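You operate a simulated robot arm through the tools that you are given. There is no shell and no other tool. Be economical: measure what you need, move in short steps, check, and stop when the job is done.

Carry out the task below with a simulated two-armed robot. There is one attempt and no reset: what you move stays moved.

JOB
Pick up the grey canister with one hand, pass it to the other hand and put it on the white-edged bench open shelf. Set down upright: grey canister.

The check looks at the end state, three seconds after you hand in, the way a careful person would. Anything else that was tipped, shoved, dropped, spilled or broken makes it a failure.

ROBOT AND FRAMES
Two 7-joint arms with two-finger grippers on one trunk, on a base that drives. Base frame: it is fixed to the floor where the robot stands at the start and does not move with it; the origin is under the middle of the robot, x ahead of it, y to its left, z up; the surface under the hand at the start is at about z = 80. Readings come in cm, degrees, newtons and seconds.
The left shoulder is at the start at [4.2, 16.1, 113], the right one opposite. With the tool pointing down near the work surface each hand reaches from about 28 to 74 cm from the robot's upright axis, wherever it stands, measured 20 degrees to its own side. Places, roughly: white-edged bench open shelf [60, 190, 30]. Payload 2.45 kg a hand.
The tool frame of a hand sits at the grasp point between the pads (the TCP): z along the fingers, y along the line on which they close. The tips reach 2.6 cm beyond it. Largest opening 9.6 cm; the body of the gripper starts 6.9 cm behind the TCP.
Orientation is that of the tool frame in the base frame, as a unit quaternion [w, x, y, z]. With the fingers straight down and closing along the base's y, the tool's x points along the base's -x, its y along +y and its z along -z.

CONTROLS
- The arms move only by the tool move_arm. It takes "left_series", "right_series" or both (then of equal length, played together; a hand with none holds still); each is one flat list of numbers, 7 for each row, row after row: the shift along the tool's x, y, z in units of 200 mm (1.0 is 200 mm), then the turn, a rotation vector about the tool's x, y, z in units of 90 degrees (1.0 is 90 degrees), then the opening, from 0 (shut) to 1 (fully open). In form: [tx, ty, tz, ax, ay, az, gripper, tx, ty, tz, ax, ay, az, gripper, ...]. A call has 1 to 12 rows; each row is the pose to reach, as a shift and turn from the pose commanded when the call began, along the tool's axes at that moment. A call with a number of a shift or a turn outside -1 to 1 is refused whole. Rows are played at 5 a second. More than 5 cm and 8.6 degrees between two rows, or a gripper value outside its range, and nothing of the call is played. A pose out of reach is approached as far as the arm can. The call stops where the force on the tool passes 40 N (or 10 N more than at its start, if that is more) or the arm is blocked; 0.2 s more then pass. Each finger halts on what it meets, pressing with about 41 N; the grip force reading is that of the motor and also rises with nothing between the fingers. The clock runs only during rows and for 0.2 s after the last one: add rows that repeat a pose to give the fingers time. The reply holds the time, the measured pose of the TCP, the force on the tool along the base axes, the opening and the grip force, in the units named above and with some noise, with the torque about the TCP (base axes, N m) and any sound that the robot's microphone picked up.
- Cameras (640 x 400 px; columns grow to the right, rows downward): "scene" is now at [11.44, -1.53, 160.48]; the picture's right is [-0.20, -0.98, 0.00], its down [-0.75, 0.15, -0.64] and it looks along [0.63, -0.13, -0.77] (base axes); focal length 256 px, centre (320, 200). "left" rides on the left gripper at [8.2, -0.3, -9.8] in its tool frame; the picture's right is [0.04, 1.00, 0.00], its down [-0.73, 0.03, -0.68] and it looks along [-0.68, 0.03, 0.73] (tool axes); focal length 256 px, centre (320, 200). "right" rides on the right gripper at [8.2, 0.3, -9.8] in its tool frame; the picture's right is [-0.04, 1.00, 0.00], its down [-0.73, -0.03, -0.68] and it looks along [-0.68, -0.03, 0.73] (tool axes); focal length 256 px, centre (320, 200). There is no depth. A picture from a camera that has moved, and an enlarged one, comes with that camera's place and axes in the base frame and with its lens.
- grab_frame(camera): a new picture of that camera. It takes no simulated time.
- lift_body(by): slides the trunk up (or, below 0, down) by that many cm; the arms and the scene camera ride with it, the base frame stays. It gives what a move gives, with no picture.
- roll_base(legs): drives the robot by 1 to 6 legs, each [ahead, left, turn to the left] in cm, cm and degrees, along the robot's own axes; the way and the turn of a leg run together, so that a leg with both is an arc; at most 150 cm and 180 degrees a leg. The arms and the cameras ride along, it lands a little off, and it stops where it bumps. It gives what a move gives.
- head_to(pan, tilt): turns the head with the scene camera to pan (to the left, within 120 degrees either way) and tilt (down, from -29 to 69), counted from straight ahead of the robot. It gives what a move gives.
- enlarge(camera, box): a new picture of the part [left, top, right, bottom] of that camera's present view, enlarged. It takes no simulated time.
- sign_off(): hands the job in; it is judged then, once.

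Go step by step. Nothing tells you exact positions but the pictures and the camera data: compare them with the known pose of the tool, close in by small moves and look again before you grip or let go. The budget is 120 turns and 100 pictures, counting those below and the enlarged ones. Unless the task says otherwise, let go and move clear before handing in, and close with one line.

The tools are called after "Emit:" by a JSON object that holds its "op" and its "data". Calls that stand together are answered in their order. move_arm: Moves the arms, as the interface text tells. Its arguments: {"type":"object","properties":{"left_series":{"type":"array","items":{"type":"number"}},"right_series":{"type":"array","items":{"type":"number"}}},"required":[]} The other tools are called the same way: lift_body (by) slides the trunk up or down; roll_base (legs) drives the base; head_to (pan, tilt) turns the head that bears the scene camera; grab_frame (camera) takes a picture; enlarge (camera, box) takes an enlarged picture of a part of a camera's view; sign_off () hands the job in.

At the start:

```text
time_s: 0.0
left_ee_pos: [59.26, 19.39, 109.96]
left_tool_rot: [-0.001, -0.001, 1.0, 0.0]
left_wrist_force: [0.1, -0.7, 0.1]
left_ft_torque: [-0.02, 0.0, -0.02]
left_opening: 9.6
left_grip_force: 0.2
right_ee_pos: [58.23, -22.89, 112.88]
right_tool_rot: [-0.001, 0.0, 1.0, 0.0]
right_wrist_force: [0.5, 0.1, 0.4]
right_ft_torque: [-0.02, 0.01, 0.0]
right_opening: 9.63
right_grip_force: 0.0
trunk travel left (down, up): [-30.0, 26.7]
robot x, y, heading: [0.28, -0.13, -0.1]
head pan, tilt: [-11.7, 49.8]
```

scene: 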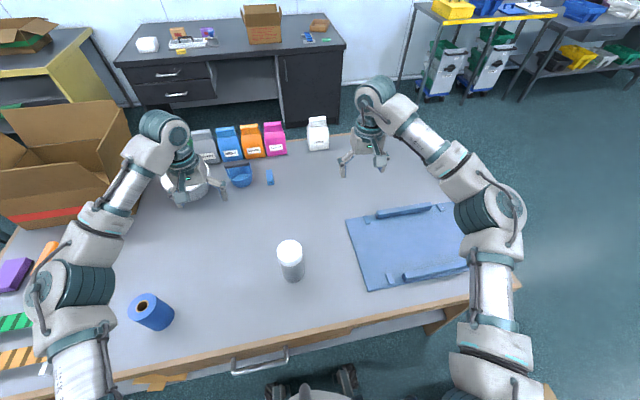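
right: 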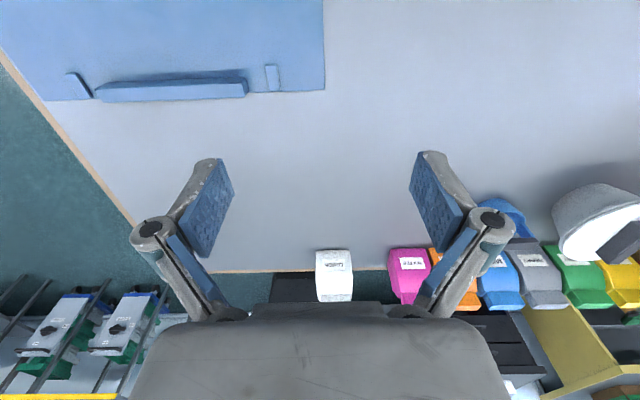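
left: 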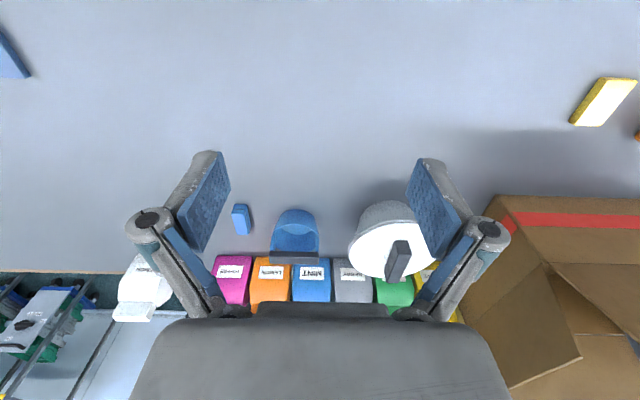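

The grey-white cylinder near the table's middle, about (48, 0), looks like the grey canister. I'll zoom in on it and turn the head toward the bench on the left.

Emit:
{"op": "enlarge", "data": {"camera": "scene", "box": [230, 210, 358, 290]}}

Emit:
{"op": "head_to", "data": {"pan": 75, "tilt": 35}}

Emit:
{"op": "grab_frame", "data": {"camera": "scene"}}

```text
5.00 times, centred on (294, 250) of scene
camera zoom: at [11.44, -1.53, 160.48], right [-0.2, -0.98, 0.0], down [-0.75, 0.15, -0.64], along [0.63, -0.13, -0.77], focal length 1279 px, centre (450, -50)
```

zoom: 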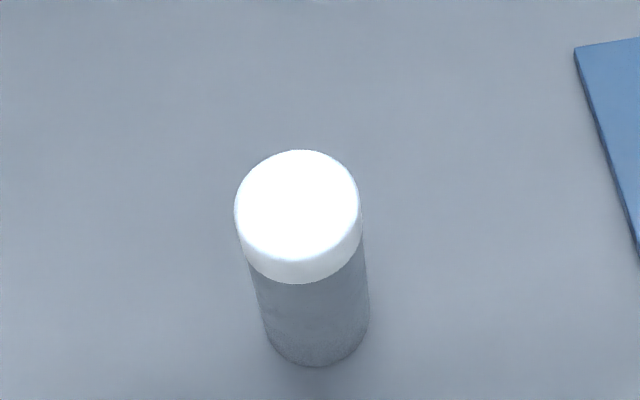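

```text
time_s: 1.6
left_ee_pos: [58.82, 19.48, 110.22]
left_tool_rot: [0.001, -0.001, 1.0, 0.001]
left_wrist_force: [0.7, 0.1, -0.6]
left_ft_torque: [0.0, 0.0, 0.01]
left_opening: 9.62
left_grip_force: 0.0
right_ee_pos: [57.92, -22.92, 113.27]
right_tool_rot: [0.001, 0.0, 1.0, 0.0]
right_wrist_force: [0.0, 0.1, -0.4]
right_ft_torque: [0.0, -0.02, 0.02]
right_opening: 9.59
right_grip_force: 0.1
trunk travel left (down, up): [-30.0, 26.7]
robot x, y, heading: [-0.13, -0.22, -0.0]
head pan, tilt: [75.0, 35.0]
```

```text
95 pictures are left
camera scene: at [6.18, 8.55, 162.65], right [0.97, -0.26, -0.01], down [-0.15, -0.55, -0.82], along [0.21, 0.79, -0.57], focal length 256 px, centre (320, 200)
```

scene: 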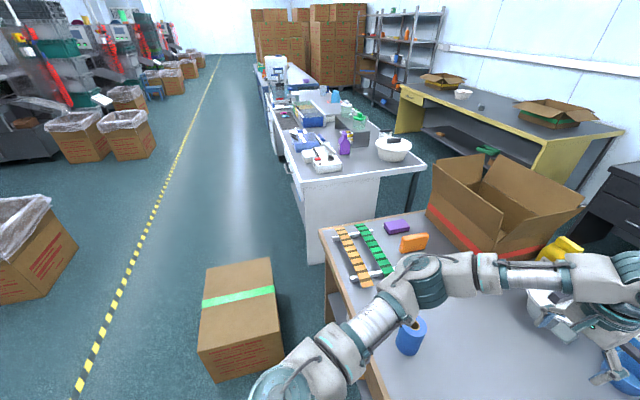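

The white-edged bench stands beyond the left end of the table. I'll zoom in to see how its shelf is accessible.

Emit:
{"op": "enlarge", "data": {"camera": "scene", "box": [240, 40, 440, 270]}}

```text
1.74 times, centred on (340, 155) of scene
camera zoom: at [6.18, 8.55, 162.65], right [0.97, -0.26, -0.01], down [-0.15, -0.55, -0.82], along [0.21, 0.79, -0.57], focal length 445 px, centre (285, 278)
```

zoom: 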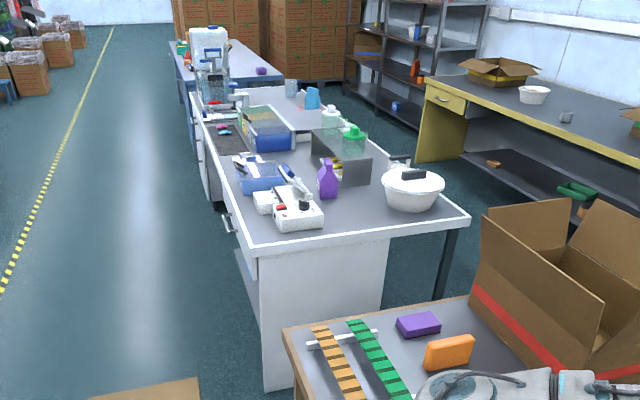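

The canister stands at about (47.8, -0.4), ~6.8 cm wide and ~15.5 cm tall. I'll take it from above with the right hand, so I'm moving that hand most of the way over and looking again.

Emit:
{"op": "move_arm", "data": {"right_series": [0.1, 0.19, 0, 0, 0, 0, 1, 0.2, 0.38, 0, 0, 0, 0, 1, 0.3, 0.57, 0, 0, 0, 0, 1, 0.4, 0.76, 0, 0, 0, 0, 1, 0.5, 0.95, 0, 0, 0, 0, 1, 0.5, 0.95, 0, 0, 0, 0, 1]}}

Emit:
{"op": "head_to", "data": {"pan": -5, "tilt": 50}}

Emit:
{"op": "grab_frame", "data": {"camera": "right"}}

Emit:
{"op": "grab_frame", "data": {"camera": "scene"}}

```text
time_s: 3.0
left_ee_pos: [58.75, 19.52, 110.11]
left_tool_rot: [0.002, -0.001, 1.0, 0.0]
left_wrist_force: [-0.2, 1.0, -0.6]
left_ft_torque: [0.0, -0.01, 0.01]
left_opening: 9.61
left_grip_force: 0.0
right_ee_pos: [48.09, -3.38, 113.21]
right_tool_rot: [0.0, 0.0, 1.0, 0.0]
right_wrist_force: [-0.7, -0.3, 0.4]
right_ft_torque: [0.01, 0.0, 0.01]
right_opening: 9.59
right_grip_force: 0.0
trunk travel left (down, up): [-30.0, 26.7]
robot x, y, heading: [0.32, 0.0, 0.2]
head pan, tilt: [75.0, 35.0]
```

```text
time_s: 4.5
left_ee_pos: [58.73, 19.58, 110.17]
left_tool_rot: [0.002, -0.001, 1.0, 0.0]
left_wrist_force: [0.0, 0.0, -0.5]
left_ft_torque: [0.01, 0.06, -0.02]
left_opening: 9.61
left_grip_force: 0.0
right_ee_pos: [48.07, -3.51, 113.09]
right_tool_rot: [0.002, 0.0, 1.0, -0.001]
right_wrist_force: [-0.8, -0.8, 0.6]
right_ft_torque: [0.02, 0.0, -0.05]
right_opening: 9.62
right_grip_force: 0.0
trunk travel left (down, up): [-30.0, 26.7]
robot x, y, heading: [-0.3, -0.04, -0.1]
head pan, tilt: [-5.0, 50.0]
```

```text
93 pictures are left
camera right: at [39.83, -3.09, 122.8], right [0.04, 1.0, 0.0], down [0.73, -0.03, 0.68], along [0.68, -0.03, -0.73], focal length 256 px, centre (320, 200)
```

right: 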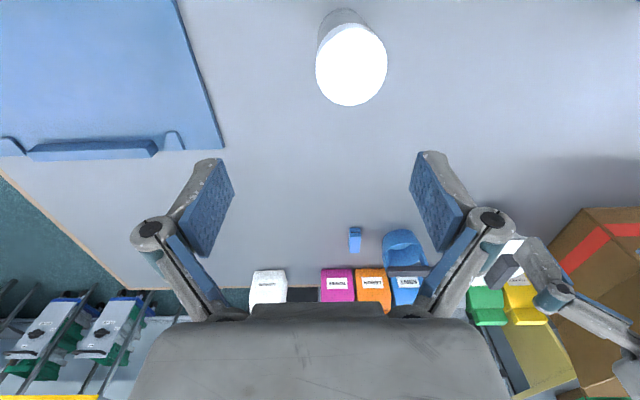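

```text
92 pictures are left
camera scene: at [11.53, -0.45, 160.45], right [-0.09, -1.0, 0.0], down [-0.77, 0.07, -0.64], along [0.64, -0.06, -0.77], focal length 256 px, centre (320, 200)
```

scene: 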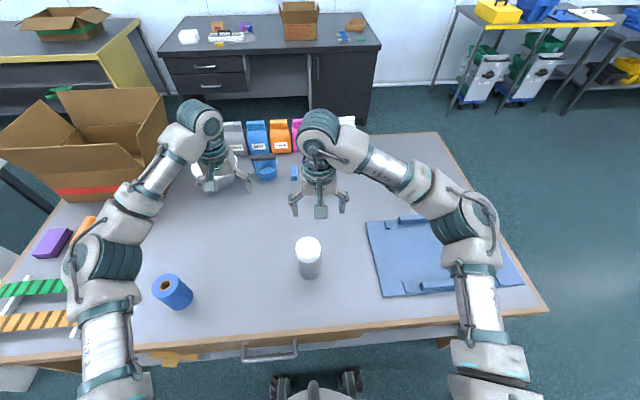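

The canister's lid centre agrees from both cameras: about (47.6, -0.45), top at z ≈ 95.7. I'll centre over it and come down just short of it.

Emit:
{"op": "move_arm", "data": {"right_series": [0.0235, 0.152, 0, 0, 0, 0, 1, 0.0235, 0.152, 0.2, 0, 0, 0, 1, 0.0235, 0.152, 0.4, 0, 0, 0, 1, 0.0235, 0.152, 0.6, 0, 0, 0, 1, 0.0235, 0.152, 0.6, 0, 0, 0, 1]}}

Emit:
{"op": "grab_frame", "data": {"camera": "right"}}

Emit:
{"op": "enlarge", "data": {"camera": "scene", "box": [230, 200, 390, 300]}}

```text
time_s: 5.7
left_ee_pos: [58.86, 19.51, 110.16]
left_tool_rot: [0.002, -0.001, 1.0, 0.0]
left_wrist_force: [0.1, -0.8, -0.2]
left_ft_torque: [0.03, 0.0, 0.01]
left_opening: 9.61
left_grip_force: 0.0
right_ee_pos: [47.16, -0.62, 101.65]
right_tool_rot: [0.002, 0.0, 1.0, -0.001]
right_wrist_force: [0.4, 0.2, -0.8]
right_ft_torque: [-0.02, -0.01, -0.01]
right_opening: 9.6
right_grip_force: 0.1
trunk travel left (down, up): [-30.0, 26.7]
robot x, y, heading: [0.05, -0.04, 0.1]
head pan, tilt: [-5.0, 50.0]
```

```text
91 pictures are left
camera right: at [39.03, -0.27, 111.26], right [0.04, 1.0, 0.0], down [0.73, -0.03, 0.68], along [0.68, -0.03, -0.73], focal length 256 px, centre (320, 200)
```

right: 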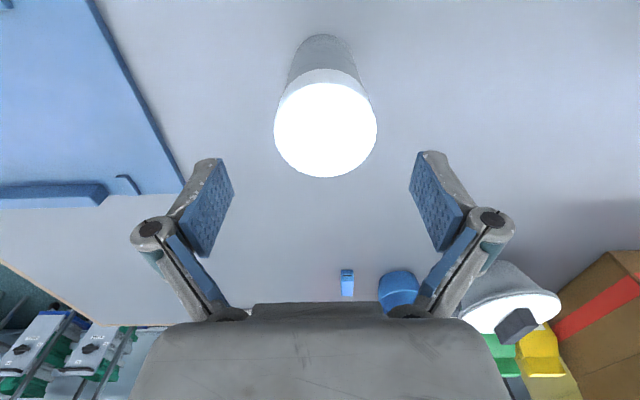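

```text
4.00 times, centred on (310, 250) of scene
camera zoom: at [11.52, -0.48, 160.45], right [-0.09, -1.0, 0.0], down [-0.77, 0.07, -0.64], along [0.64, -0.06, -0.77], focal length 1024 px, centre (360, 0)
```

zoom: 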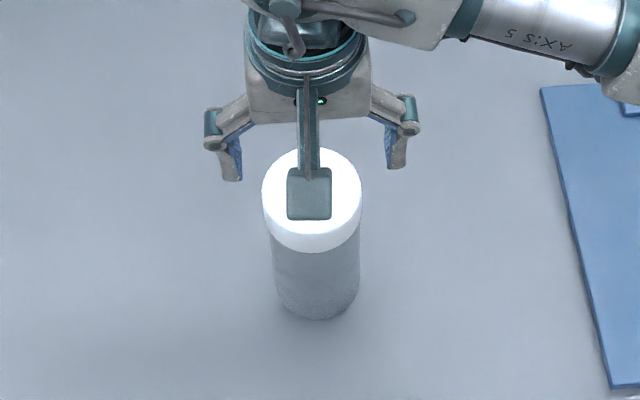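

Lid is centred between the fingers at about (47.4, -0.3), with top at z ≈ 95.4. I'll descend to z ≈ 91.5 and stay open for a check.

Emit:
{"op": "move_arm", "data": {"right_series": [-0.005, 0.01, 0.17, 0, 0, 0, 1, -0.01, 0.0125, 0.34, 0, 0, 0, 1, -0.01, 0.0125, 0.5, 0, 0, 0, 1, -0.01, 0.0125, 0.5, 0, 0, 0, 1]}}

Emit:
{"op": "grab_frame", "data": {"camera": "right"}}

```text
time_s: 6.7
left_ee_pos: [58.75, 19.57, 110.12]
left_tool_rot: [0.002, -0.001, 1.0, -0.001]
left_wrist_force: [0.2, 0.0, -0.6]
left_ft_torque: [0.01, -0.01, -0.01]
left_opening: 9.61
left_grip_force: 0.1
right_ee_pos: [47.39, -0.36, 91.32]
right_tool_rot: [0.002, 0.001, 1.0, -0.001]
right_wrist_force: [0.0, 0.5, 0.2]
right_ft_torque: [0.02, -0.01, -0.01]
right_opening: 9.61
right_grip_force: 0.0
trunk travel left (down, up): [-30.0, 26.7]
robot x, y, heading: [-0.18, -0.03, -0.0]
head pan, tilt: [-5.0, 50.0]
```

```text
89 pictures are left
camera right: at [39.22, 0.0, 100.94], right [0.04, 1.0, 0.0], down [0.73, -0.03, 0.68], along [0.68, -0.03, -0.73], focal length 256 px, centre (320, 200)
```

right: 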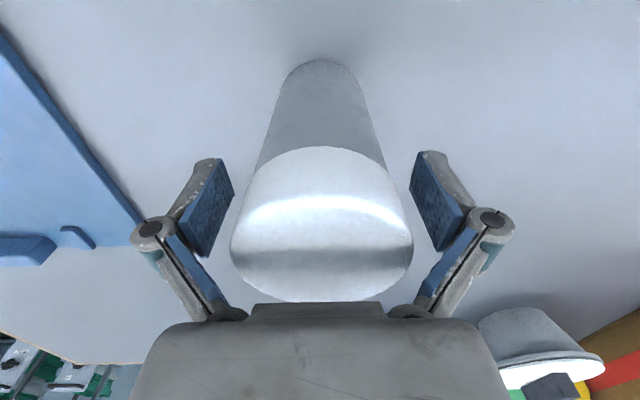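

The canister sits between the pads with clearance on both sides. Closing now.

Emit:
{"op": "move_arm", "data": {"right_series": [0, 0, 0, 0, 0, 0, 0.8, 0, 0, 0, 0, 0, 0, 0.6, 0, 0, 0, 0, 0, 0, 0.5, 0, 0, 0, 0, 0, 0, 0.5, 0, 0, 0, 0, 0, 0, 0.5]}}

```text
time_s: 7.9
left_ee_pos: [58.66, 19.62, 110.18]
left_tool_rot: [0.002, 0.0, 1.0, 0.0]
left_wrist_force: [-0.6, 0.1, 0.4]
left_ft_torque: [0.01, 0.02, -0.01]
left_opening: 9.62
left_grip_force: 0.1
right_ee_pos: [47.43, -0.38, 91.5]
right_tool_rot: [0.003, 0.0, 1.0, 0.0]
right_wrist_force: [3.7, -0.8, 20.9]
right_ft_torque: [-0.12, 0.12, 0.02]
right_opening: 7.21
right_grip_force: 40.9
trunk travel left (down, up): [-30.0, 26.7]
robot x, y, heading: [0.11, 0.11, 0.1]
head pan, tilt: [-5.0, 50.0]
```

Gripped at 7.2 cm wide. Lifting a few centimetres to test the hold.

Emit:
{"op": "move_arm", "data": {"right_series": [0, 0, -0.05, 0, 0, 0, 0.4, 0, 0, -0.1, 0, 0, 0, 0.4, 0, 0, -0.2, 0, 0, 0, 0.4, 0, 0, -0.2, 0, 0, 0, 0.4]}}

Emit:
{"op": "grab_frame", "data": {"camera": "right"}}

Emit:
{"op": "grab_frame", "data": {"camera": "scene"}}

```text
time_s: 8.9
left_ee_pos: [58.78, 19.5, 110.0]
left_tool_rot: [0.0, -0.001, 1.0, -0.001]
left_wrist_force: [-0.2, 0.3, 0.3]
left_ft_torque: [0.03, -0.01, -0.02]
left_opening: 9.59
left_grip_force: 0.0
right_ee_pos: [47.58, -0.41, 95.39]
right_tool_rot: [0.001, 0.0, 1.0, 0.0]
right_wrist_force: [0.5, -0.8, -2.9]
right_ft_torque: [-0.03, 0.03, -0.04]
right_opening: 7.11
right_grip_force: 41.0
trunk travel left (down, up): [-30.0, 26.7]
robot x, y, heading: [0.15, 0.33, 0.1]
head pan, tilt: [-5.0, 50.0]
```

```text
88 pictures are left
camera right: at [39.57, -0.06, 105.02], right [0.04, 1.0, 0.0], down [0.73, -0.03, 0.68], along [0.68, -0.03, -0.73], focal length 256 px, centre (320, 200)
```

right: 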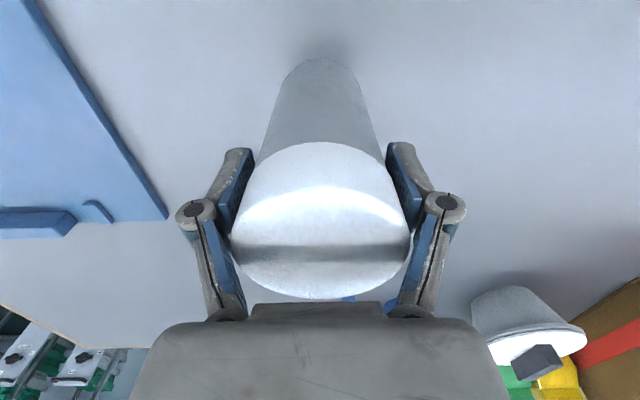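

```text
87 pictures are left
camera scene: at [11.62, -0.45, 160.44], right [-0.09, -1.0, 0.0], down [-0.77, 0.07, -0.64], along [0.64, -0.06, -0.77], focal length 256 px, centre (320, 200)
```

scene: 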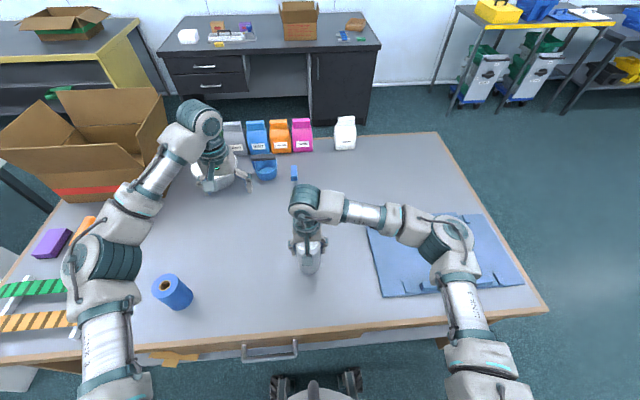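

The canister is held firmly and lifted clear. Next I raise it forward and turn the right hand 30°, while the left hand swings to a forward pose pitched 25° below horizontal, ready to take the lower body.

Emit:
{"op": "move_arm", "data": {"right_series": [0, 0, -0.15, 0, 0, 0.033, 0.4, 0, 0, -0.3, 0, 0, 0.067, 0.4, -0.05, 0, -0.45, 0, 0, 0.1, 0.4, -0.15, 0, -0.6, 0, 0, 0.133, 0.4, -0.25, 0, -0.75, 0, 0, 0.167, 0.4, -0.35, 0, -0.85, 0, 0, 0.2, 0.4, -0.45, 0, -0.95, 0, 0, 0.233, 0.4, -0.55, 0, -0.98, 0, 0, 0.267, 0.4, -0.65, 0, -0.98, 0, 0, 0.3, 0.4, -0.725, 0, -0.98, 0, 0, 0.333, 0.4, -0.725, 0, -0.98, 0, 0, 0.333, 0.4], "left_series": [0.054, -0.0075, -0.03, 0.0189, -0.0705, 0.0297, 1, 0.108, -0.015, -0.06, 0.0378, -0.141, 0.0593, 1, 0.162, -0.0225, -0.09, 0.0567, -0.2115, 0.089, 1, 0.216, -0.03, -0.12, 0.0756, -0.282, 0.1186, 1, 0.27, -0.0375, -0.15, 0.0945, -0.3525, 0.1483, 1, 0.324, -0.045, -0.18, 0.1134, -0.423, 0.1779, 1, 0.378, -0.0525, -0.21, 0.1323, -0.4935, 0.2076, 1, 0.432, -0.06, -0.24, 0.1512, -0.564, 0.2372, 1, 0.486, -0.0675, -0.27, 0.1701, -0.6345, 0.2669, 1, 0.54, -0.075, -0.3, 0.189, -0.705, 0.2965, 1, 0.54, -0.075, -0.3, 0.189, -0.705, 0.2965, 1]}}

Emit:
{"op": "grab_frame", "data": {"camera": "scene"}}

Emit:
{"op": "grab_frame", "data": {"camera": "left"}}

```text
time_s: 11.3
left_ee_pos: [48.06, 18.1, 116.04]
left_tool_rot: [0.522, 0.218, 0.813, -0.14]
left_wrist_force: [0.1, 0.5, 0.2]
left_ft_torque: [0.03, 0.03, -0.04]
left_opening: 9.61
left_grip_force: 0.0
right_ee_pos: [62.47, -0.35, 114.78]
right_tool_rot: [0.002, 0.259, 0.966, -0.001]
right_wrist_force: [-0.8, 0.4, -2.5]
right_ft_torque: [0.01, -0.02, -0.02]
right_opening: 7.09
right_grip_force: 40.8
trunk travel left (down, up): [-30.0, 26.7]
robot x, y, heading: [0.08, 0.07, 0.0]
head pan, tilt: [-5.0, 50.0]
```

```text
86 pictures are left
camera scene: at [11.47, 0.16, 160.45], right [-0.09, -1.0, 0.01], down [-0.77, 0.06, -0.64], along [0.64, -0.06, -0.77], focal length 256 px, centre (320, 200)
```

scene: 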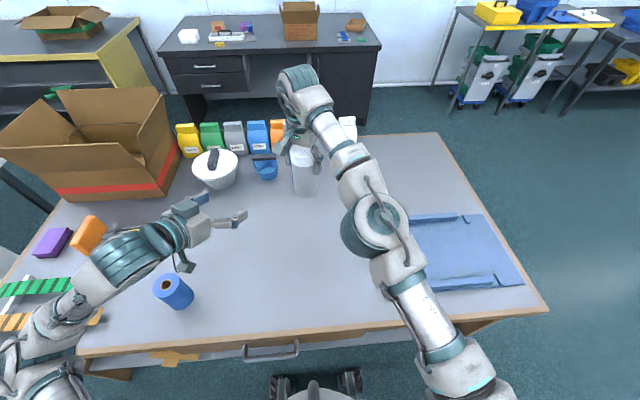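

```text
85 pictures are left
camera left: at [37.08, 23.87, 112.6], right [0.48, 0.87, -0.04], down [-0.25, 0.18, 0.95], along [0.84, -0.45, 0.31], focal length 256 px, centre (320, 200)
```

left: 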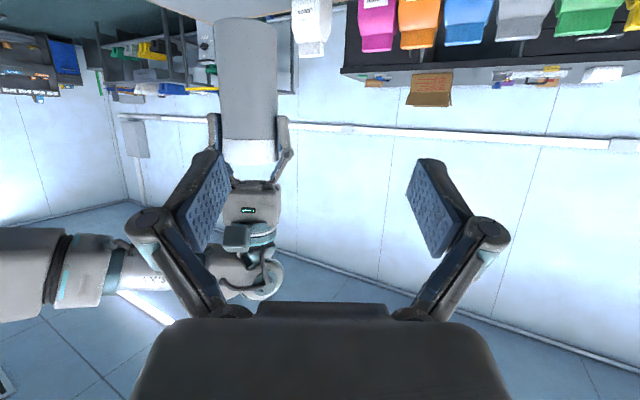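

The canister appears where I expect it, about (62.4, -0.4), with its lower body free. Next the left hand lines up 13 cm short of it.

Emit:
{"op": "move_arm", "data": {"left_series": [-0.065, -0.22, 0, 0, 0, 0, 1, -0.1295, -0.44, 0, 0, 0, 0, 1, -0.1295, -0.44, 0.16, 0, 0, 0, 1, -0.1295, -0.44, 0.32, 0, 0, 0, 1, -0.1295, -0.44, 0.48, 0, 0, 0, 1, -0.1295, -0.44, 0.48, 0, 0, 0, 1]}}

Emit:
{"op": "grab_frame", "data": {"camera": "left"}}

Emit:
{"op": "grab_frame", "data": {"camera": "scene"}}

```text
time_s: 12.7
left_ee_pos: [52.0, 5.21, 114.7]
left_tool_rot: [0.521, 0.218, 0.814, -0.138]
left_wrist_force: [-0.1, 0.4, 0.0]
left_ft_torque: [0.0, 0.0, 0.01]
left_opening: 9.6
left_grip_force: 0.1
right_ee_pos: [62.37, -0.6, 114.77]
right_tool_rot: [0.001, 0.258, 0.966, 0.001]
right_wrist_force: [-0.2, -0.7, -2.5]
right_ft_torque: [-0.02, 0.0, 0.0]
right_opening: 7.1
right_grip_force: 40.7
trunk travel left (down, up): [-30.0, 26.7]
robot x, y, heading: [-0.24, -0.02, -0.2]
head pan, tilt: [-5.0, 50.0]
```

```text
84 pictures are left
camera left: at [41.02, 11.05, 111.29], right [0.48, 0.87, -0.03], down [-0.25, 0.18, 0.95], along [0.84, -0.45, 0.31], focal length 256 px, centre (320, 200)
```

left: 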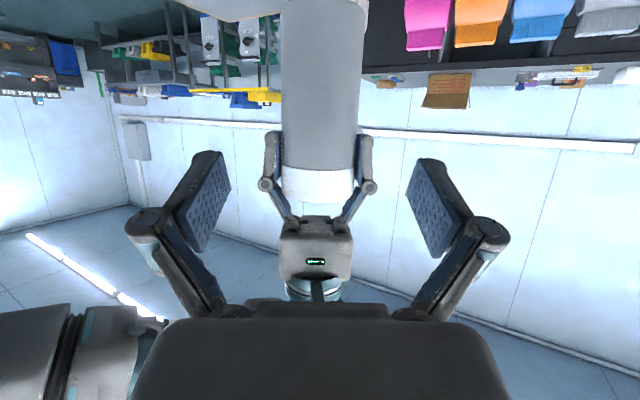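

```text
83 pictures are left
camera scene: at [11.52, -0.62, 160.45], right [-0.09, -1.0, 0.0], down [-0.77, 0.07, -0.64], along [0.64, -0.06, -0.77], focal length 256 px, centre (320, 200)
```

scene: 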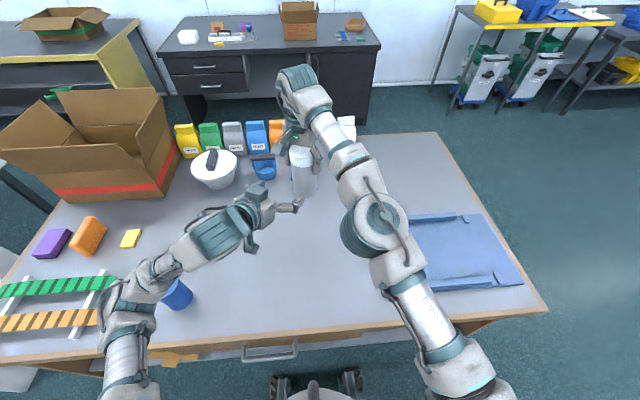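

Alignment is good: the canister is centred in the left camera. I'll advance most of the way and check.

Emit:
{"op": "move_arm", "data": {"left_series": [0.009, 0.007, 0.15, 0, 0, 0, 1, 0.018, 0.014, 0.3, 0, 0, 0, 1, 0.018, 0.014, 0.45, 0, 0, 0, 1, 0.018, 0.014, 0.45, 0, 0, 0, 1]}}

Emit:
{"op": "grab_frame", "data": {"camera": "left"}}

Emit:
{"op": "enlarge", "data": {"camera": "scene", "box": [220, 120, 380, 220]}}

```text
time_s: 13.7
left_ee_pos: [58.93, 1.66, 110.42]
left_tool_rot: [0.52, 0.218, 0.814, -0.138]
left_wrist_force: [-0.2, 0.7, 0.4]
left_ft_torque: [0.02, 0.0, 0.01]
left_opening: 9.62
left_grip_force: 0.1
right_ee_pos: [62.29, -0.49, 114.74]
right_tool_rot: [0.002, 0.259, 0.966, 0.0]
right_wrist_force: [0.1, -0.2, -3.5]
right_ft_torque: [-0.04, 0.03, 0.01]
right_opening: 7.11
right_grip_force: 40.6
trunk travel left (down, up): [-30.0, 26.7]
robot x, y, heading: [0.05, -0.2, -0.1]
head pan, tilt: [-5.0, 50.0]
```

```text
82 pictures are left
camera left: at [48.01, 7.49, 107.01], right [0.48, 0.87, -0.04], down [-0.25, 0.18, 0.95], along [0.84, -0.45, 0.31], focal length 256 px, centre (320, 200)
```

left: 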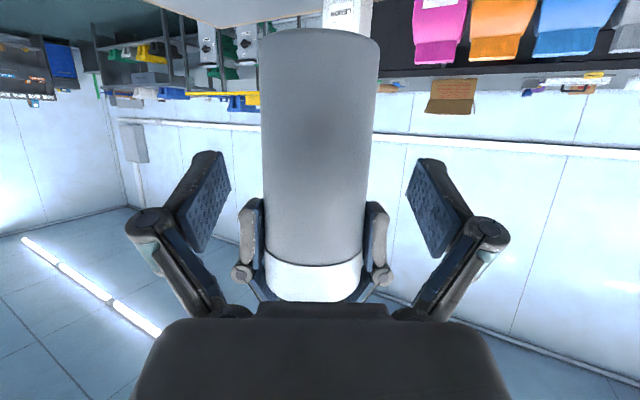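

```text
4.00 times, centred on (300, 170) of scene
camera zoom: at [11.56, -0.52, 160.45], right [-0.09, -1.0, 0.0], down [-0.77, 0.07, -0.64], along [0.64, -0.06, -0.77], focal length 1024 px, centre (400, 320)
```

zoom: 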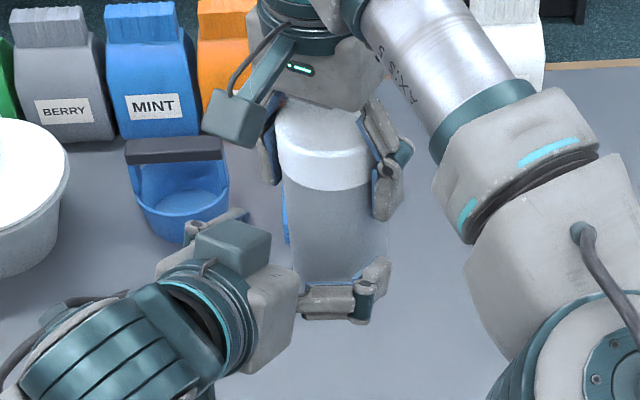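

The lower body is centred between the left fingers and below the right fingers. I'm moving in the last 4.3 cm and looking once more before gripping.

Emit:
{"op": "move_arm", "data": {"left_series": [-0.005, -0.002, 0.11, 0, 0, 0, 1, -0.01, -0.005, 0.215, 0, 0, 0, 1, -0.01, -0.005, 0.215, 0, 0, 0, 1]}}

Emit:
{"op": "grab_frame", "data": {"camera": "left"}}

Emit:
{"op": "enlarge", "data": {"camera": "scene", "box": [220, 120, 380, 220]}}

```text
time_s: 14.5
left_ee_pos: [62.5, -0.42, 108.74]
left_tool_rot: [0.521, 0.219, 0.813, -0.14]
left_wrist_force: [-1.0, 0.0, 0.4]
left_ft_torque: [0.02, 0.01, 0.0]
left_opening: 9.59
left_grip_force: 0.0
right_ee_pos: [62.37, -0.45, 114.79]
right_tool_rot: [0.002, 0.259, 0.966, 0.001]
right_wrist_force: [-0.5, -0.3, -2.6]
right_ft_torque: [-0.02, 0.03, 0.01]
right_opening: 7.09
right_grip_force: 41.1
trunk travel left (down, up): [-30.0, 26.7]
robot x, y, heading: [0.1, -0.03, -0.2]
head pan, tilt: [-5.0, 50.0]
```

```text
80 pictures are left
camera left: at [51.5, 5.3, 105.28], right [0.48, 0.87, -0.04], down [-0.25, 0.18, 0.95], along [0.84, -0.45, 0.31], focal length 256 px, centre (320, 200)
```

left: 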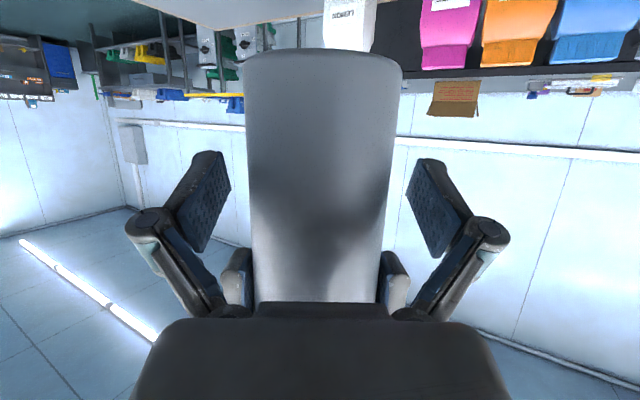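

```text
4.00 times, centred on (300, 170) of scene
camera zoom: at [11.55, -0.53, 160.45], right [-0.09, -1.0, 0.0], down [-0.77, 0.07, -0.64], along [0.64, -0.06, -0.77], focal length 1024 px, centre (400, 320)
```

zoom: 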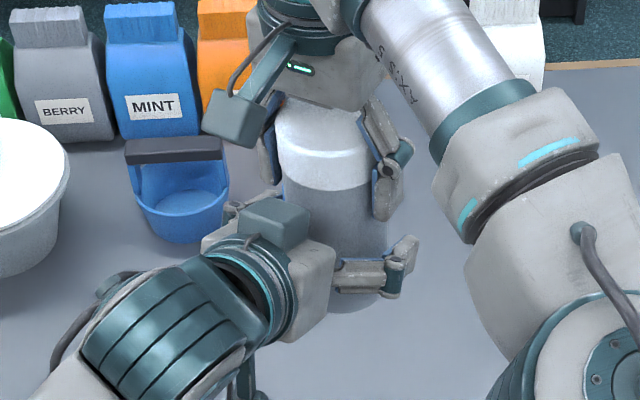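

Clear on both sides; closing the left hand on the lower body.

Emit:
{"op": "move_arm", "data": {"left_series": [0, 0, 0, 0, 0, 0, 0.85, 0, 0, 0, 0, 0, 0, 0.72, 0, 0, 0, 0, 0, 0, 0.6, 0, 0, 0, 0, 0, 0, 0.4, 0, 0, 0, 0, 0, 0, 0.4]}}

Emit:
{"op": "grab_frame", "data": {"camera": "left"}}

```text
time_s: 15.7
left_ee_pos: [62.36, -0.37, 108.63]
left_tool_rot: [0.52, 0.218, 0.814, -0.139]
left_wrist_force: [-5.4, -1.7, -0.1]
left_ft_torque: [-0.04, 0.18, -0.34]
left_opening: 7.0
left_grip_force: 41.2
right_ee_pos: [62.42, -0.43, 114.68]
right_tool_rot: [0.001, 0.258, 0.966, 0.0]
right_wrist_force: [5.9, 1.3, -3.6]
right_ft_torque: [0.13, -0.46, 0.33]
right_opening: 7.06
right_grip_force: 40.7
trunk travel left (down, up): [-30.0, 26.7]
robot x, y, heading: [0.19, -0.1, -0.1]
head pan, tilt: [-5.0, 50.0]
```

```text
78 pictures are left
camera left: at [51.5, 5.35, 105.26], right [0.48, 0.87, -0.04], down [-0.25, 0.18, 0.95], along [0.84, -0.45, 0.31], focal length 256 px, centre (320, 200)
```

left: 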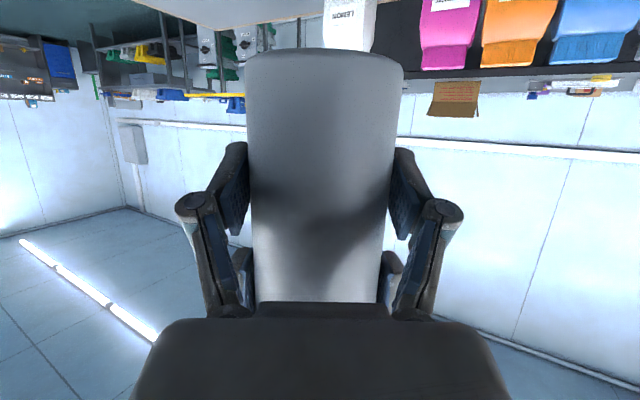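

Both hands hold it. Now the right hand opens (fingers stay in place first), then rises straight off the lid.

Emit:
{"op": "move_arm", "data": {"right_series": [0, 0, 0, 0, 0, 0, 0.85, 0, 0, 0, 0, 0, 0, 1, 0, 0, 0, 0, 0, 0, 1, 0, 0, -0.08, 0, 0, 0, 1, 0, 0, -0.2, 0, 0, 0, 1, 0, 0, -0.4, 0, 0, 0, 1, 0, 0, -0.6, 0, 0, 0, 1, 0, 0, -0.6, 0, 0, 0, 1]}}

Emit:
{"op": "grab_frame", "data": {"camera": "scene"}}

Emit:
{"op": "grab_frame", "data": {"camera": "left"}}

```text
time_s: 17.5
left_ee_pos: [62.56, -0.35, 108.55]
left_tool_rot: [0.521, 0.218, 0.813, -0.14]
left_wrist_force: [0.0, -0.2, 1.0]
left_ft_torque: [0.01, 0.01, 0.0]
left_opening: 7.01
left_grip_force: 40.9
right_ee_pos: [59.41, -1.21, 121.74]
right_tool_rot: [0.001, 0.259, 0.966, 0.0]
right_wrist_force: [-0.2, -0.1, -0.1]
right_ft_torque: [0.01, -0.03, 0.02]
right_opening: 9.64
right_grip_force: 0.0
right hand out of reach, approached as far as the arm can: row 4, 5, 6, 7, 8
trunk travel left (down, up): [-30.0, 26.7]
robot x, y, heading: [-0.34, 0.29, -0.1]
head pan, tilt: [-5.0, 50.0]
```

```text
77 pictures are left
camera scene: at [11.61, -0.45, 160.44], right [-0.09, -1.0, 0.0], down [-0.77, 0.07, -0.64], along [0.64, -0.06, -0.77], focal length 256 px, centre (320, 200)
```

scene: 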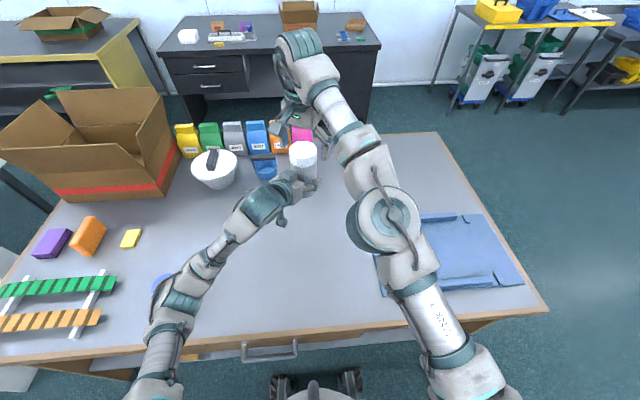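

```text
76 pictures are left
camera left: at [51.53, 5.38, 105.24], right [0.48, 0.87, -0.04], down [-0.25, 0.18, 0.95], along [0.84, -0.45, 0.31], focal length 256 px, centre (320, 200)
```

left: 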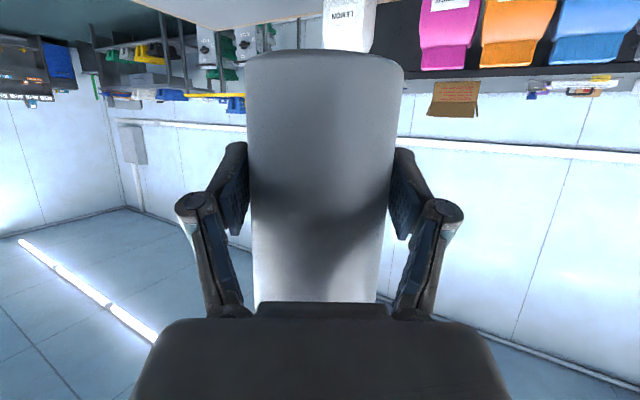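

The canister stays in the left hand, and the right hand is just clear above the lid at its reach limit. I'll lower the left hand 8 cm straight down, then take the right hand away to the right.

Emit:
{"op": "move_arm", "data": {"left_series": [0.12, 0, 0.056, 0, 0, 0, 0.4, 0.24, 0, 0.113, 0, 0, 0, 0.4, 0.3625, 0, 0.169, 0, 0, 0, 0.4, 0.3625, 0, 0.169, 0, 0, 0, 0.4]}}

Emit:
{"op": "enlarge", "data": {"camera": "scene", "box": [220, 80, 420, 240]}}

```text
time_s: 18.5
left_ee_pos: [62.54, -0.38, 100.57]
left_tool_rot: [0.521, 0.218, 0.813, -0.14]
left_wrist_force: [-0.2, -0.5, -0.8]
left_ft_torque: [0.02, 0.01, -0.01]
left_opening: 7.01
left_grip_force: 40.8
right_ee_pos: [59.32, -1.09, 121.81]
right_tool_rot: [0.001, 0.258, 0.966, 0.0]
right_wrist_force: [-0.5, -0.6, -0.3]
right_ft_torque: [0.05, 0.02, 0.0]
right_opening: 9.59
right_grip_force: 0.0
trunk travel left (down, up): [-30.0, 26.7]
robot x, y, heading: [0.14, 0.19, -0.2]
head pan, tilt: [-5.0, 50.0]
```

```text
2.50 times, centred on (320, 160) of scene
camera zoom: at [11.56, -0.45, 160.45], right [-0.09, -1.0, 0.0], down [-0.77, 0.07, -0.64], along [0.64, -0.06, -0.77], focal length 640 px, centre (320, 300)
```

zoom: 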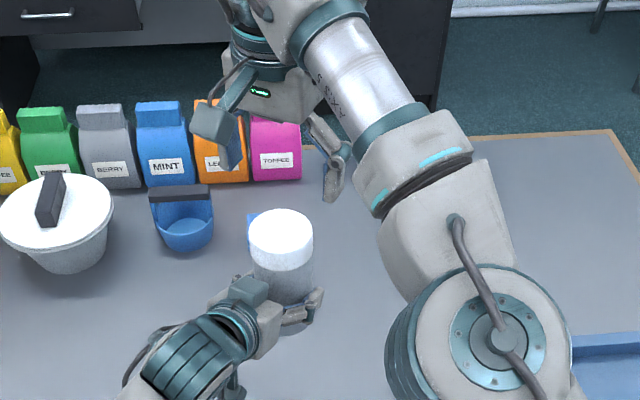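

The handover is done: canister upright in the left hand. Now the right hand is moved aside and drawn in.

Emit:
{"op": "move_arm", "data": {"right_series": [-0.03, -0.19, 0, 0, 0, 0, 1, -0.06, -0.38, 0, 0, 0, 0, 1, -0.09, -0.57, 0, 0, 0, 0, 1, -0.09, -0.76, 0, 0, 0, 0, 1, -0.05, -0.95, 0, 0, 0, 0, 1, 0.1, -1, 0.1, 0, 0, 0, 1, 0.1, -1, 0.1, 0, 0, 0, 1]}}

Emit:
{"op": "grab_frame", "data": {"camera": "scene"}}

```text
time_s: 20.1
left_ee_pos: [62.64, -0.67, 100.55]
left_tool_rot: [0.52, 0.219, 0.814, -0.139]
left_wrist_force: [-0.6, 0.4, -1.5]
left_ft_torque: [0.01, 0.03, 0.0]
left_opening: 7.0
left_grip_force: 40.8
right_ee_pos: [47.24, -17.81, 119.62]
right_tool_rot: [0.001, 0.258, 0.966, 0.001]
right_wrist_force: [0.2, -0.3, -0.4]
right_ft_torque: [-0.01, -0.01, -0.01]
right_opening: 9.61
right_grip_force: 0.1
trunk travel left (down, up): [-30.0, 26.7]
robot x, y, heading: [-0.16, -0.31, -0.1]
head pan, tilt: [-5.0, 50.0]
```

```text
74 pictures are left
camera scene: at [11.55, -0.89, 160.44], right [-0.09, -1.0, 0.0], down [-0.77, 0.07, -0.64], along [0.64, -0.05, -0.77], focal length 256 px, centre (320, 200)
```

scene: 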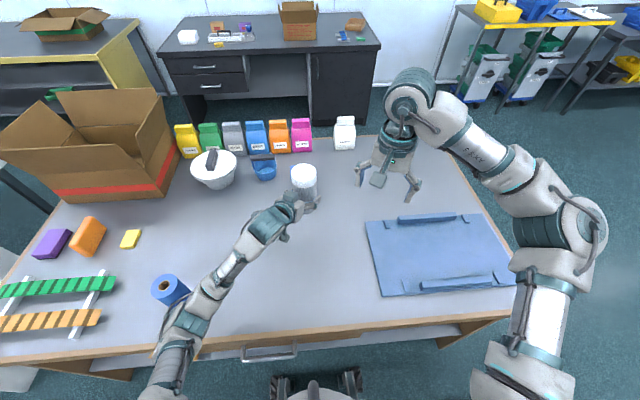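

Right hand is aside. I'll raise the trunk 15 cm so everything clears the table contents, then back away from the table.

Emit:
{"op": "lift_body", "data": {"by": 15}}

Emit:
{"op": "head_to", "data": {"pan": 115, "tilt": 35}}

Emit:
{"op": "grab_frame", "data": {"camera": "scene"}}

Emit:
{"op": "head_to", "data": {"pan": -115, "tilt": 35}}

Emit:
{"op": "grab_frame", "data": {"camera": "scene"}}

```text
time_s: 21.9
left_ee_pos: [62.6, -0.47, 115.76]
left_tool_rot: [0.52, 0.218, 0.814, -0.138]
left_wrist_force: [-0.1, -0.5, -3.2]
left_ft_torque: [0.02, 0.0, 0.02]
left_opening: 6.99
left_grip_force: 41.4
right_ee_pos: [47.38, -17.72, 134.51]
right_tool_rot: [0.001, 0.259, 0.966, 0.001]
right_wrist_force: [0.0, 0.3, -0.2]
right_ft_torque: [0.04, -0.03, 0.03]
right_opening: 9.58
right_grip_force: 0.0
trunk travel left (down, up): [-45.0, 11.7]
robot x, y, heading: [0.02, -0.11, 0.0]
head pan, tilt: [-5.0, 50.0]
```

```text
time_s: 23.9
left_ee_pos: [62.62, -0.56, 115.66]
left_tool_rot: [0.52, 0.219, 0.814, -0.138]
left_wrist_force: [0.7, 0.8, -2.8]
left_ft_torque: [0.01, 0.0, 0.01]
left_opening: 7.02
left_grip_force: 41.0
right_ee_pos: [47.29, -17.72, 134.52]
right_tool_rot: [0.001, 0.26, 0.966, 0.001]
right_wrist_force: [-0.2, 0.0, 0.1]
right_ft_torque: [0.02, -0.01, 0.03]
right_opening: 9.6
right_grip_force: 0.0
trunk travel left (down, up): [-45.0, 11.7]
robot x, y, heading: [-0.18, -0.03, -0.0]
head pan, tilt: [115.0, 35.0]
```

```text
73 pictures are left
camera scene: at [-4.25, 7.9, 177.7], right [0.91, 0.42, 0.0], down [0.24, -0.52, -0.82], along [-0.35, 0.74, -0.57], focal length 256 px, centre (320, 200)
```

scene: 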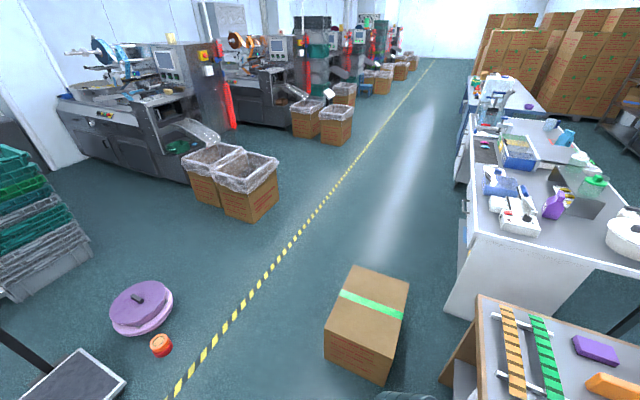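

```text
time_s: 27.2
left_ee_pos: [62.59, -0.49, 115.74]
left_tool_rot: [0.52, 0.219, 0.814, -0.139]
left_wrist_force: [0.1, 0.2, -2.6]
left_ft_torque: [-0.01, -0.02, -0.03]
left_opening: 7.01
left_grip_force: 41.3
right_ee_pos: [47.3, -17.76, 134.55]
right_tool_rot: [0.001, 0.259, 0.966, 0.001]
right_wrist_force: [-0.3, -0.6, 0.2]
right_ft_torque: [-0.01, 0.02, 0.01]
right_opening: 9.6
right_grip_force: 0.0
trunk travel left (down, up): [-45.0, 11.7]
robot x, y, heading: [0.01, 0.05, -0.1]
head pan, tilt: [-115.0, 35.0]
```

```text
72 pictures are left
camera scene: at [-4.25, -8.09, 177.69], right [-0.91, 0.42, 0.0], down [0.24, 0.52, -0.82], along [-0.35, -0.74, -0.57], focal length 256 px, centre (320, 200)
```

scene: 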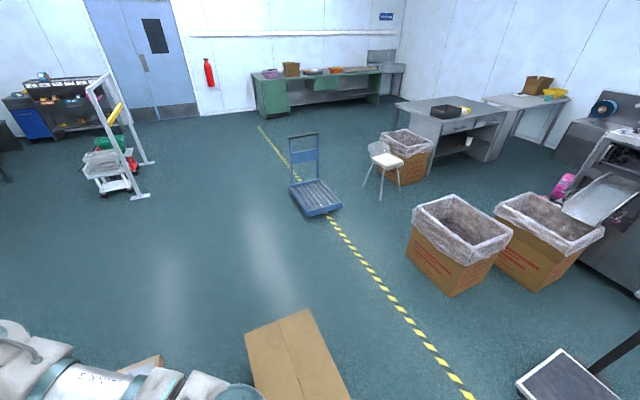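

The way is mapped: a taped box at x −37..3, y 83..137, another box right-rear, and small things beyond x −130. I'll back up to x ≈ −82, then slide left in two steps to y ≈ 190.

Emit:
{"op": "roll_base", "data": {"legs": [[-82, 10, 0], [0, 90, 0], [0, 90, 0]]}}

Emit:
{"op": "head_to", "data": {"pan": 0, "tilt": 40}}

Emit:
{"op": "grab_frame", "data": {"camera": "scene"}}

```text
time_s: 40.2
left_ee_pos: [-22.71, 188.32, 115.65]
left_tool_rot: [0.522, 0.212, 0.815, -0.135]
left_wrist_force: [-0.4, -0.5, -2.6]
left_ft_torque: [0.0, 0.02, -0.01]
left_opening: 6.99
left_grip_force: 40.9
right_ee_pos: [-37.69, 171.07, 134.58]
right_tool_rot: [0.001, 0.251, 0.968, 0.0]
right_wrist_force: [-0.8, -0.6, 0.3]
right_ft_torque: [-0.01, -0.02, 0.01]
right_opening: 9.62
right_grip_force: 0.0
trunk travel left (down, up): [-45.0, 11.7]
robot x, y, heading: [-85.38, 187.67, 0.6]
head pan, tilt: [-115.0, 35.0]
```

```text
time_s: 42.2
left_ee_pos: [-23.0, 188.24, 115.87]
left_tool_rot: [0.522, 0.212, 0.815, -0.134]
left_wrist_force: [0.1, -0.7, -3.2]
left_ft_torque: [0.04, -0.03, -0.02]
left_opening: 7.02
left_grip_force: 41.2
right_ee_pos: [-38.21, 170.93, 134.64]
right_tool_rot: [0.003, 0.251, 0.968, 0.001]
right_wrist_force: [-0.6, 0.5, 0.4]
right_ft_torque: [0.01, -0.01, -0.02]
right_opening: 9.6
right_grip_force: 0.0
trunk travel left (down, up): [-45.0, 11.7]
robot x, y, heading: [-85.59, 187.89, 0.9]
head pan, tilt: [0.0, 40.0]
```

```text
71 pictures are left
camera scene: at [-77.36, 187.86, 176.88], right [0.01, -1.0, 0.0], down [-0.65, -0.01, -0.76], along [0.76, 0.01, -0.65], focal length 256 px, centre (320, 200)
```

scene: 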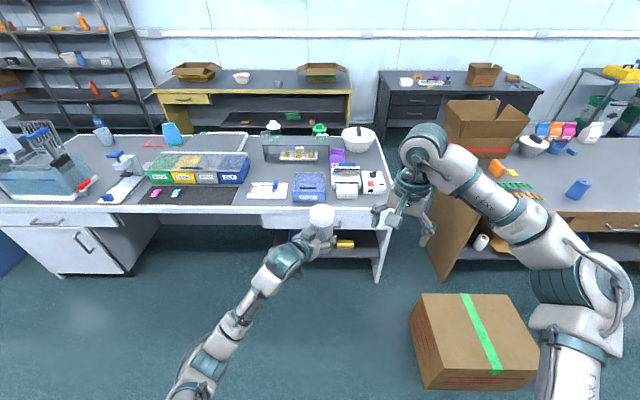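

The bench's open shelf is straight ahead under the right-hand part of the bench top, with some items on it. I'll lower the trunk to look in.

Emit:
{"op": "lift_body", "data": {"by": -42}}

Emit:
{"op": "head_to", "data": {"pan": 0, "tilt": 30}}

Emit:
{"op": "grab_frame", "data": {"camera": "scene"}}

Emit:
{"op": "grab_frame", "data": {"camera": "left"}}

```text
refused: -42 is not a number from -40 to 40
```

```text
time_s: 42.9
left_ee_pos: [-23.07, 188.28, 115.84]
left_tool_rot: [0.523, 0.212, 0.815, -0.134]
left_wrist_force: [0.1, 0.0, -3.3]
left_ft_torque: [-0.01, 0.0, -0.01]
left_opening: 7.01
left_grip_force: 40.7
right_ee_pos: [-38.19, 170.87, 134.82]
right_tool_rot: [0.002, 0.251, 0.968, 0.001]
right_wrist_force: [0.8, 0.9, -0.4]
right_ft_torque: [-0.01, 0.0, -0.02]
right_opening: 9.6
right_grip_force: 0.0
trunk travel left (down, up): [-45.0, 11.7]
robot x, y, heading: [-85.07, 187.97, 0.8]
head pan, tilt: [0.0, 30.0]
```

```text
70 pictures are left
camera scene: at [-76.82, 187.86, 178.41], right [0.02, -1.0, 0.0], down [-0.5, -0.01, -0.86], along [0.86, 0.01, -0.5], focal length 256 px, centre (320, 200)
```

scene: 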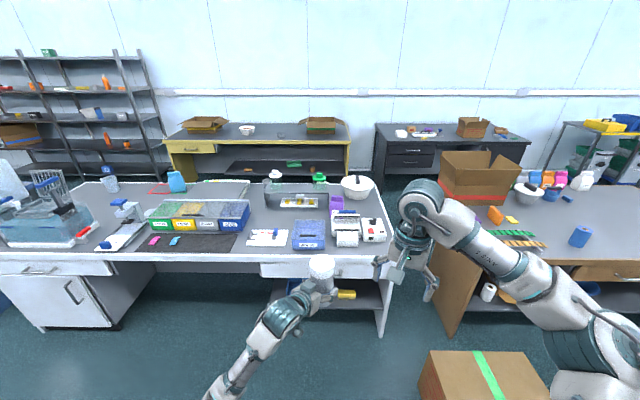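

```text
69 pictures are left
camera left: at [-34.15, 193.9, 112.42], right [0.47, 0.88, -0.03], down [-0.26, 0.17, 0.95], along [0.84, -0.44, 0.31], focal length 256 px, centre (320, 200)
```

left: 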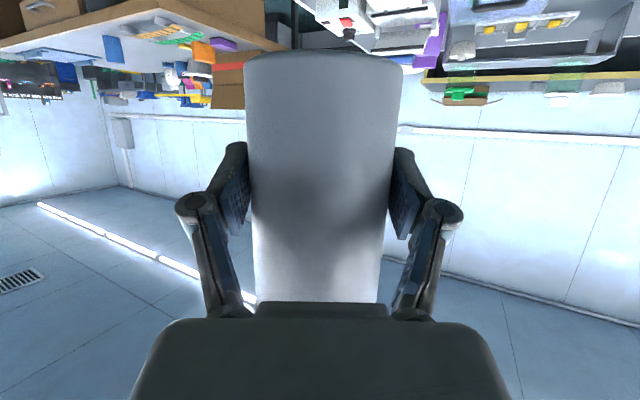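

Lowering in one allowed step of 40 cm.

Emit:
{"op": "lift_body", "data": {"by": -40}}

Emit:
{"op": "grab_frame", "data": {"camera": "scene"}}

Emit:
{"op": "enlarge", "data": {"camera": "scene", "box": [240, 170, 440, 300]}}

```text
time_s: 46.7
left_ee_pos: [-23.17, 188.31, 75.95]
left_tool_rot: [0.523, 0.212, 0.815, -0.134]
left_wrist_force: [0.0, 0.4, -2.8]
left_ft_torque: [0.01, 0.02, 0.01]
left_opening: 7.01
left_grip_force: 40.2
right_ee_pos: [-38.36, 170.89, 94.89]
right_tool_rot: [0.003, 0.252, 0.968, 0.001]
right_wrist_force: [-1.4, -0.3, -0.6]
right_ft_torque: [0.01, 0.0, 0.0]
right_opening: 9.59
right_grip_force: 0.2
trunk travel left (down, up): [-5.0, 51.7]
robot x, y, heading: [-85.42, 187.98, 0.8]
head pan, tilt: [0.0, 30.0]
```

```text
68 pictures are left
camera scene: at [-48.11, 188.3, 134.47], right [0.02, -1.0, 0.0], down [-0.51, -0.01, -0.86], along [0.86, 0.01, -0.51], focal length 256 px, centre (320, 200)
```

scene: 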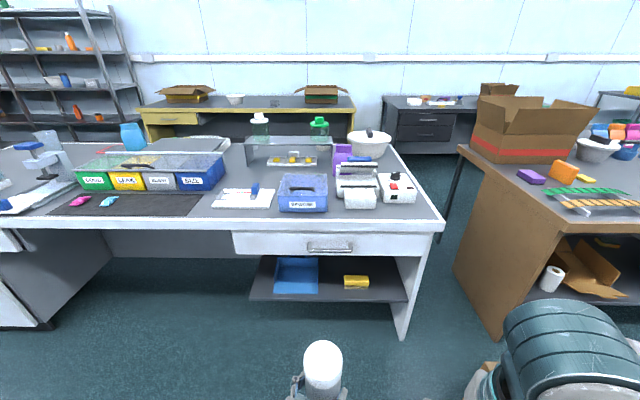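

```text
3.08 times, centred on (340, 235) of scene
camera zoom: at [-48.11, 188.3, 134.47], right [0.02, -1.0, 0.0], down [-0.51, -0.01, -0.86], along [0.86, 0.01, -0.51], focal length 787 px, centre (258, 92)
```

zoom: 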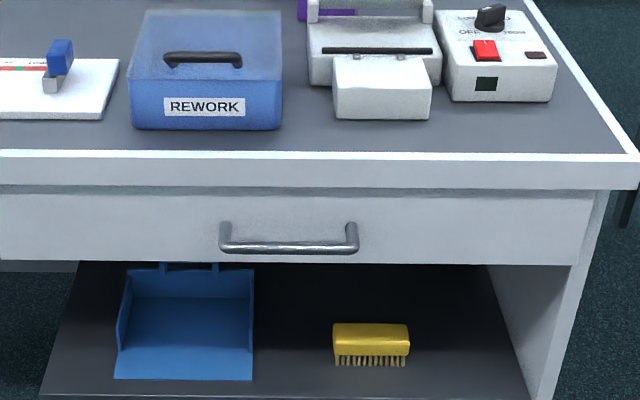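

The shelf (front edge x ≈ 33, z ≈ 30, opening up to z ≈ 63) has a dustpan (y 190–212) and a brush (y 165–177). The free bay is right of the brush, centred near y ≈ 156. First I tuck the right hand back so it won't meet the bench.

Emit:
{"op": "move_arm", "data": {"right_series": [0.02, -0.17, -0.05, 0, 0, 0, 1, 0.05, -0.34, -0.1, 0, 0, 0, 1, 0.07, -0.51, -0.15, 0, 0, 0, 1, 0.1, -0.68, -0.2, 0, 0, 0, 1, 0.12, -0.85, -0.25, 0, 0, 0, 1, 0.15, -1.0, -0.3, 0, 0, 0, 1, 0.15, -1.0, -0.3, 0, 0, 0, 1]}}

Emit:
{"op": "move_arm", "data": {"left_series": [0.144, -0.12, 0.06, -0.019, 0, -0.0087, 0.4, 0.289, -0.241, 0.119, -0.038, 0, -0.0174, 0.4, 0.433, -0.362, 0.179, -0.057, 0, -0.026, 0.4, 0.577, -0.482, 0.238, -0.0757, 0, -0.0348, 0.4, 0.577, -0.482, 0.238, -0.0757, 0, -0.0348, 0.4]}}

Emit:
{"op": "grab_frame", "data": {"camera": "scene"}}

```text
time_s: 48.3
left_ee_pos: [-23.17, 188.36, 75.76]
left_tool_rot: [0.523, 0.212, 0.815, -0.134]
left_wrist_force: [0.5, 0.0, -3.1]
left_ft_torque: [0.06, 0.01, 0.0]
left_opening: 7.01
left_grip_force: 41.0
right_ee_pos: [-48.77, 159.64, 95.8]
right_tool_rot: [0.004, 0.251, 0.968, 0.002]
right_wrist_force: [0.1, 0.6, -0.7]
right_ft_torque: [-0.02, -0.02, 0.0]
right_opening: 9.59
right_grip_force: 0.1
right hand out of reach, approached as far as the arm can: row 4, 5, 6, 7
trunk travel left (down, up): [-5.0, 51.7]
robot x, y, heading: [-85.46, 187.71, 1.1]
head pan, tilt: [0.0, 30.0]
```

```text
time_s: 49.5
left_ee_pos: [-28.34, 180.04, 63.34]
left_tool_rot: [0.53, 0.159, 0.827, -0.099]
left_wrist_force: [-0.5, 0.8, -3.1]
left_ft_torque: [0.0, -0.01, -0.01]
left_opening: 6.99
left_grip_force: 41.4
right_ee_pos: [-48.77, 159.62, 95.97]
right_tool_rot: [0.003, 0.252, 0.968, 0.002]
right_wrist_force: [0.2, 0.7, 0.1]
right_ft_torque: [-0.01, 0.0, 0.01]
right_opening: 9.6
right_grip_force: 0.2
trunk travel left (down, up): [-5.0, 51.7]
robot x, y, heading: [-85.39, 187.99, 1.3]
head pan, tilt: [0.0, 30.0]
```

```text
66 pictures are left
camera scene: at [-48.22, 188.09, 134.48], right [0.02, -1.0, 0.0], down [-0.5, -0.01, -0.86], along [0.86, 0.01, -0.5], focal length 256 px, centre (320, 200)
```

scene: 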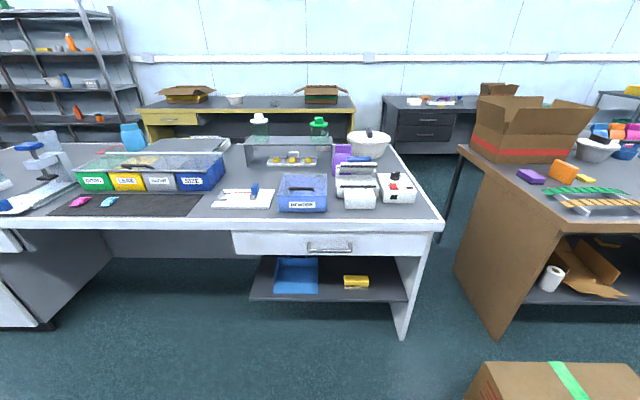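

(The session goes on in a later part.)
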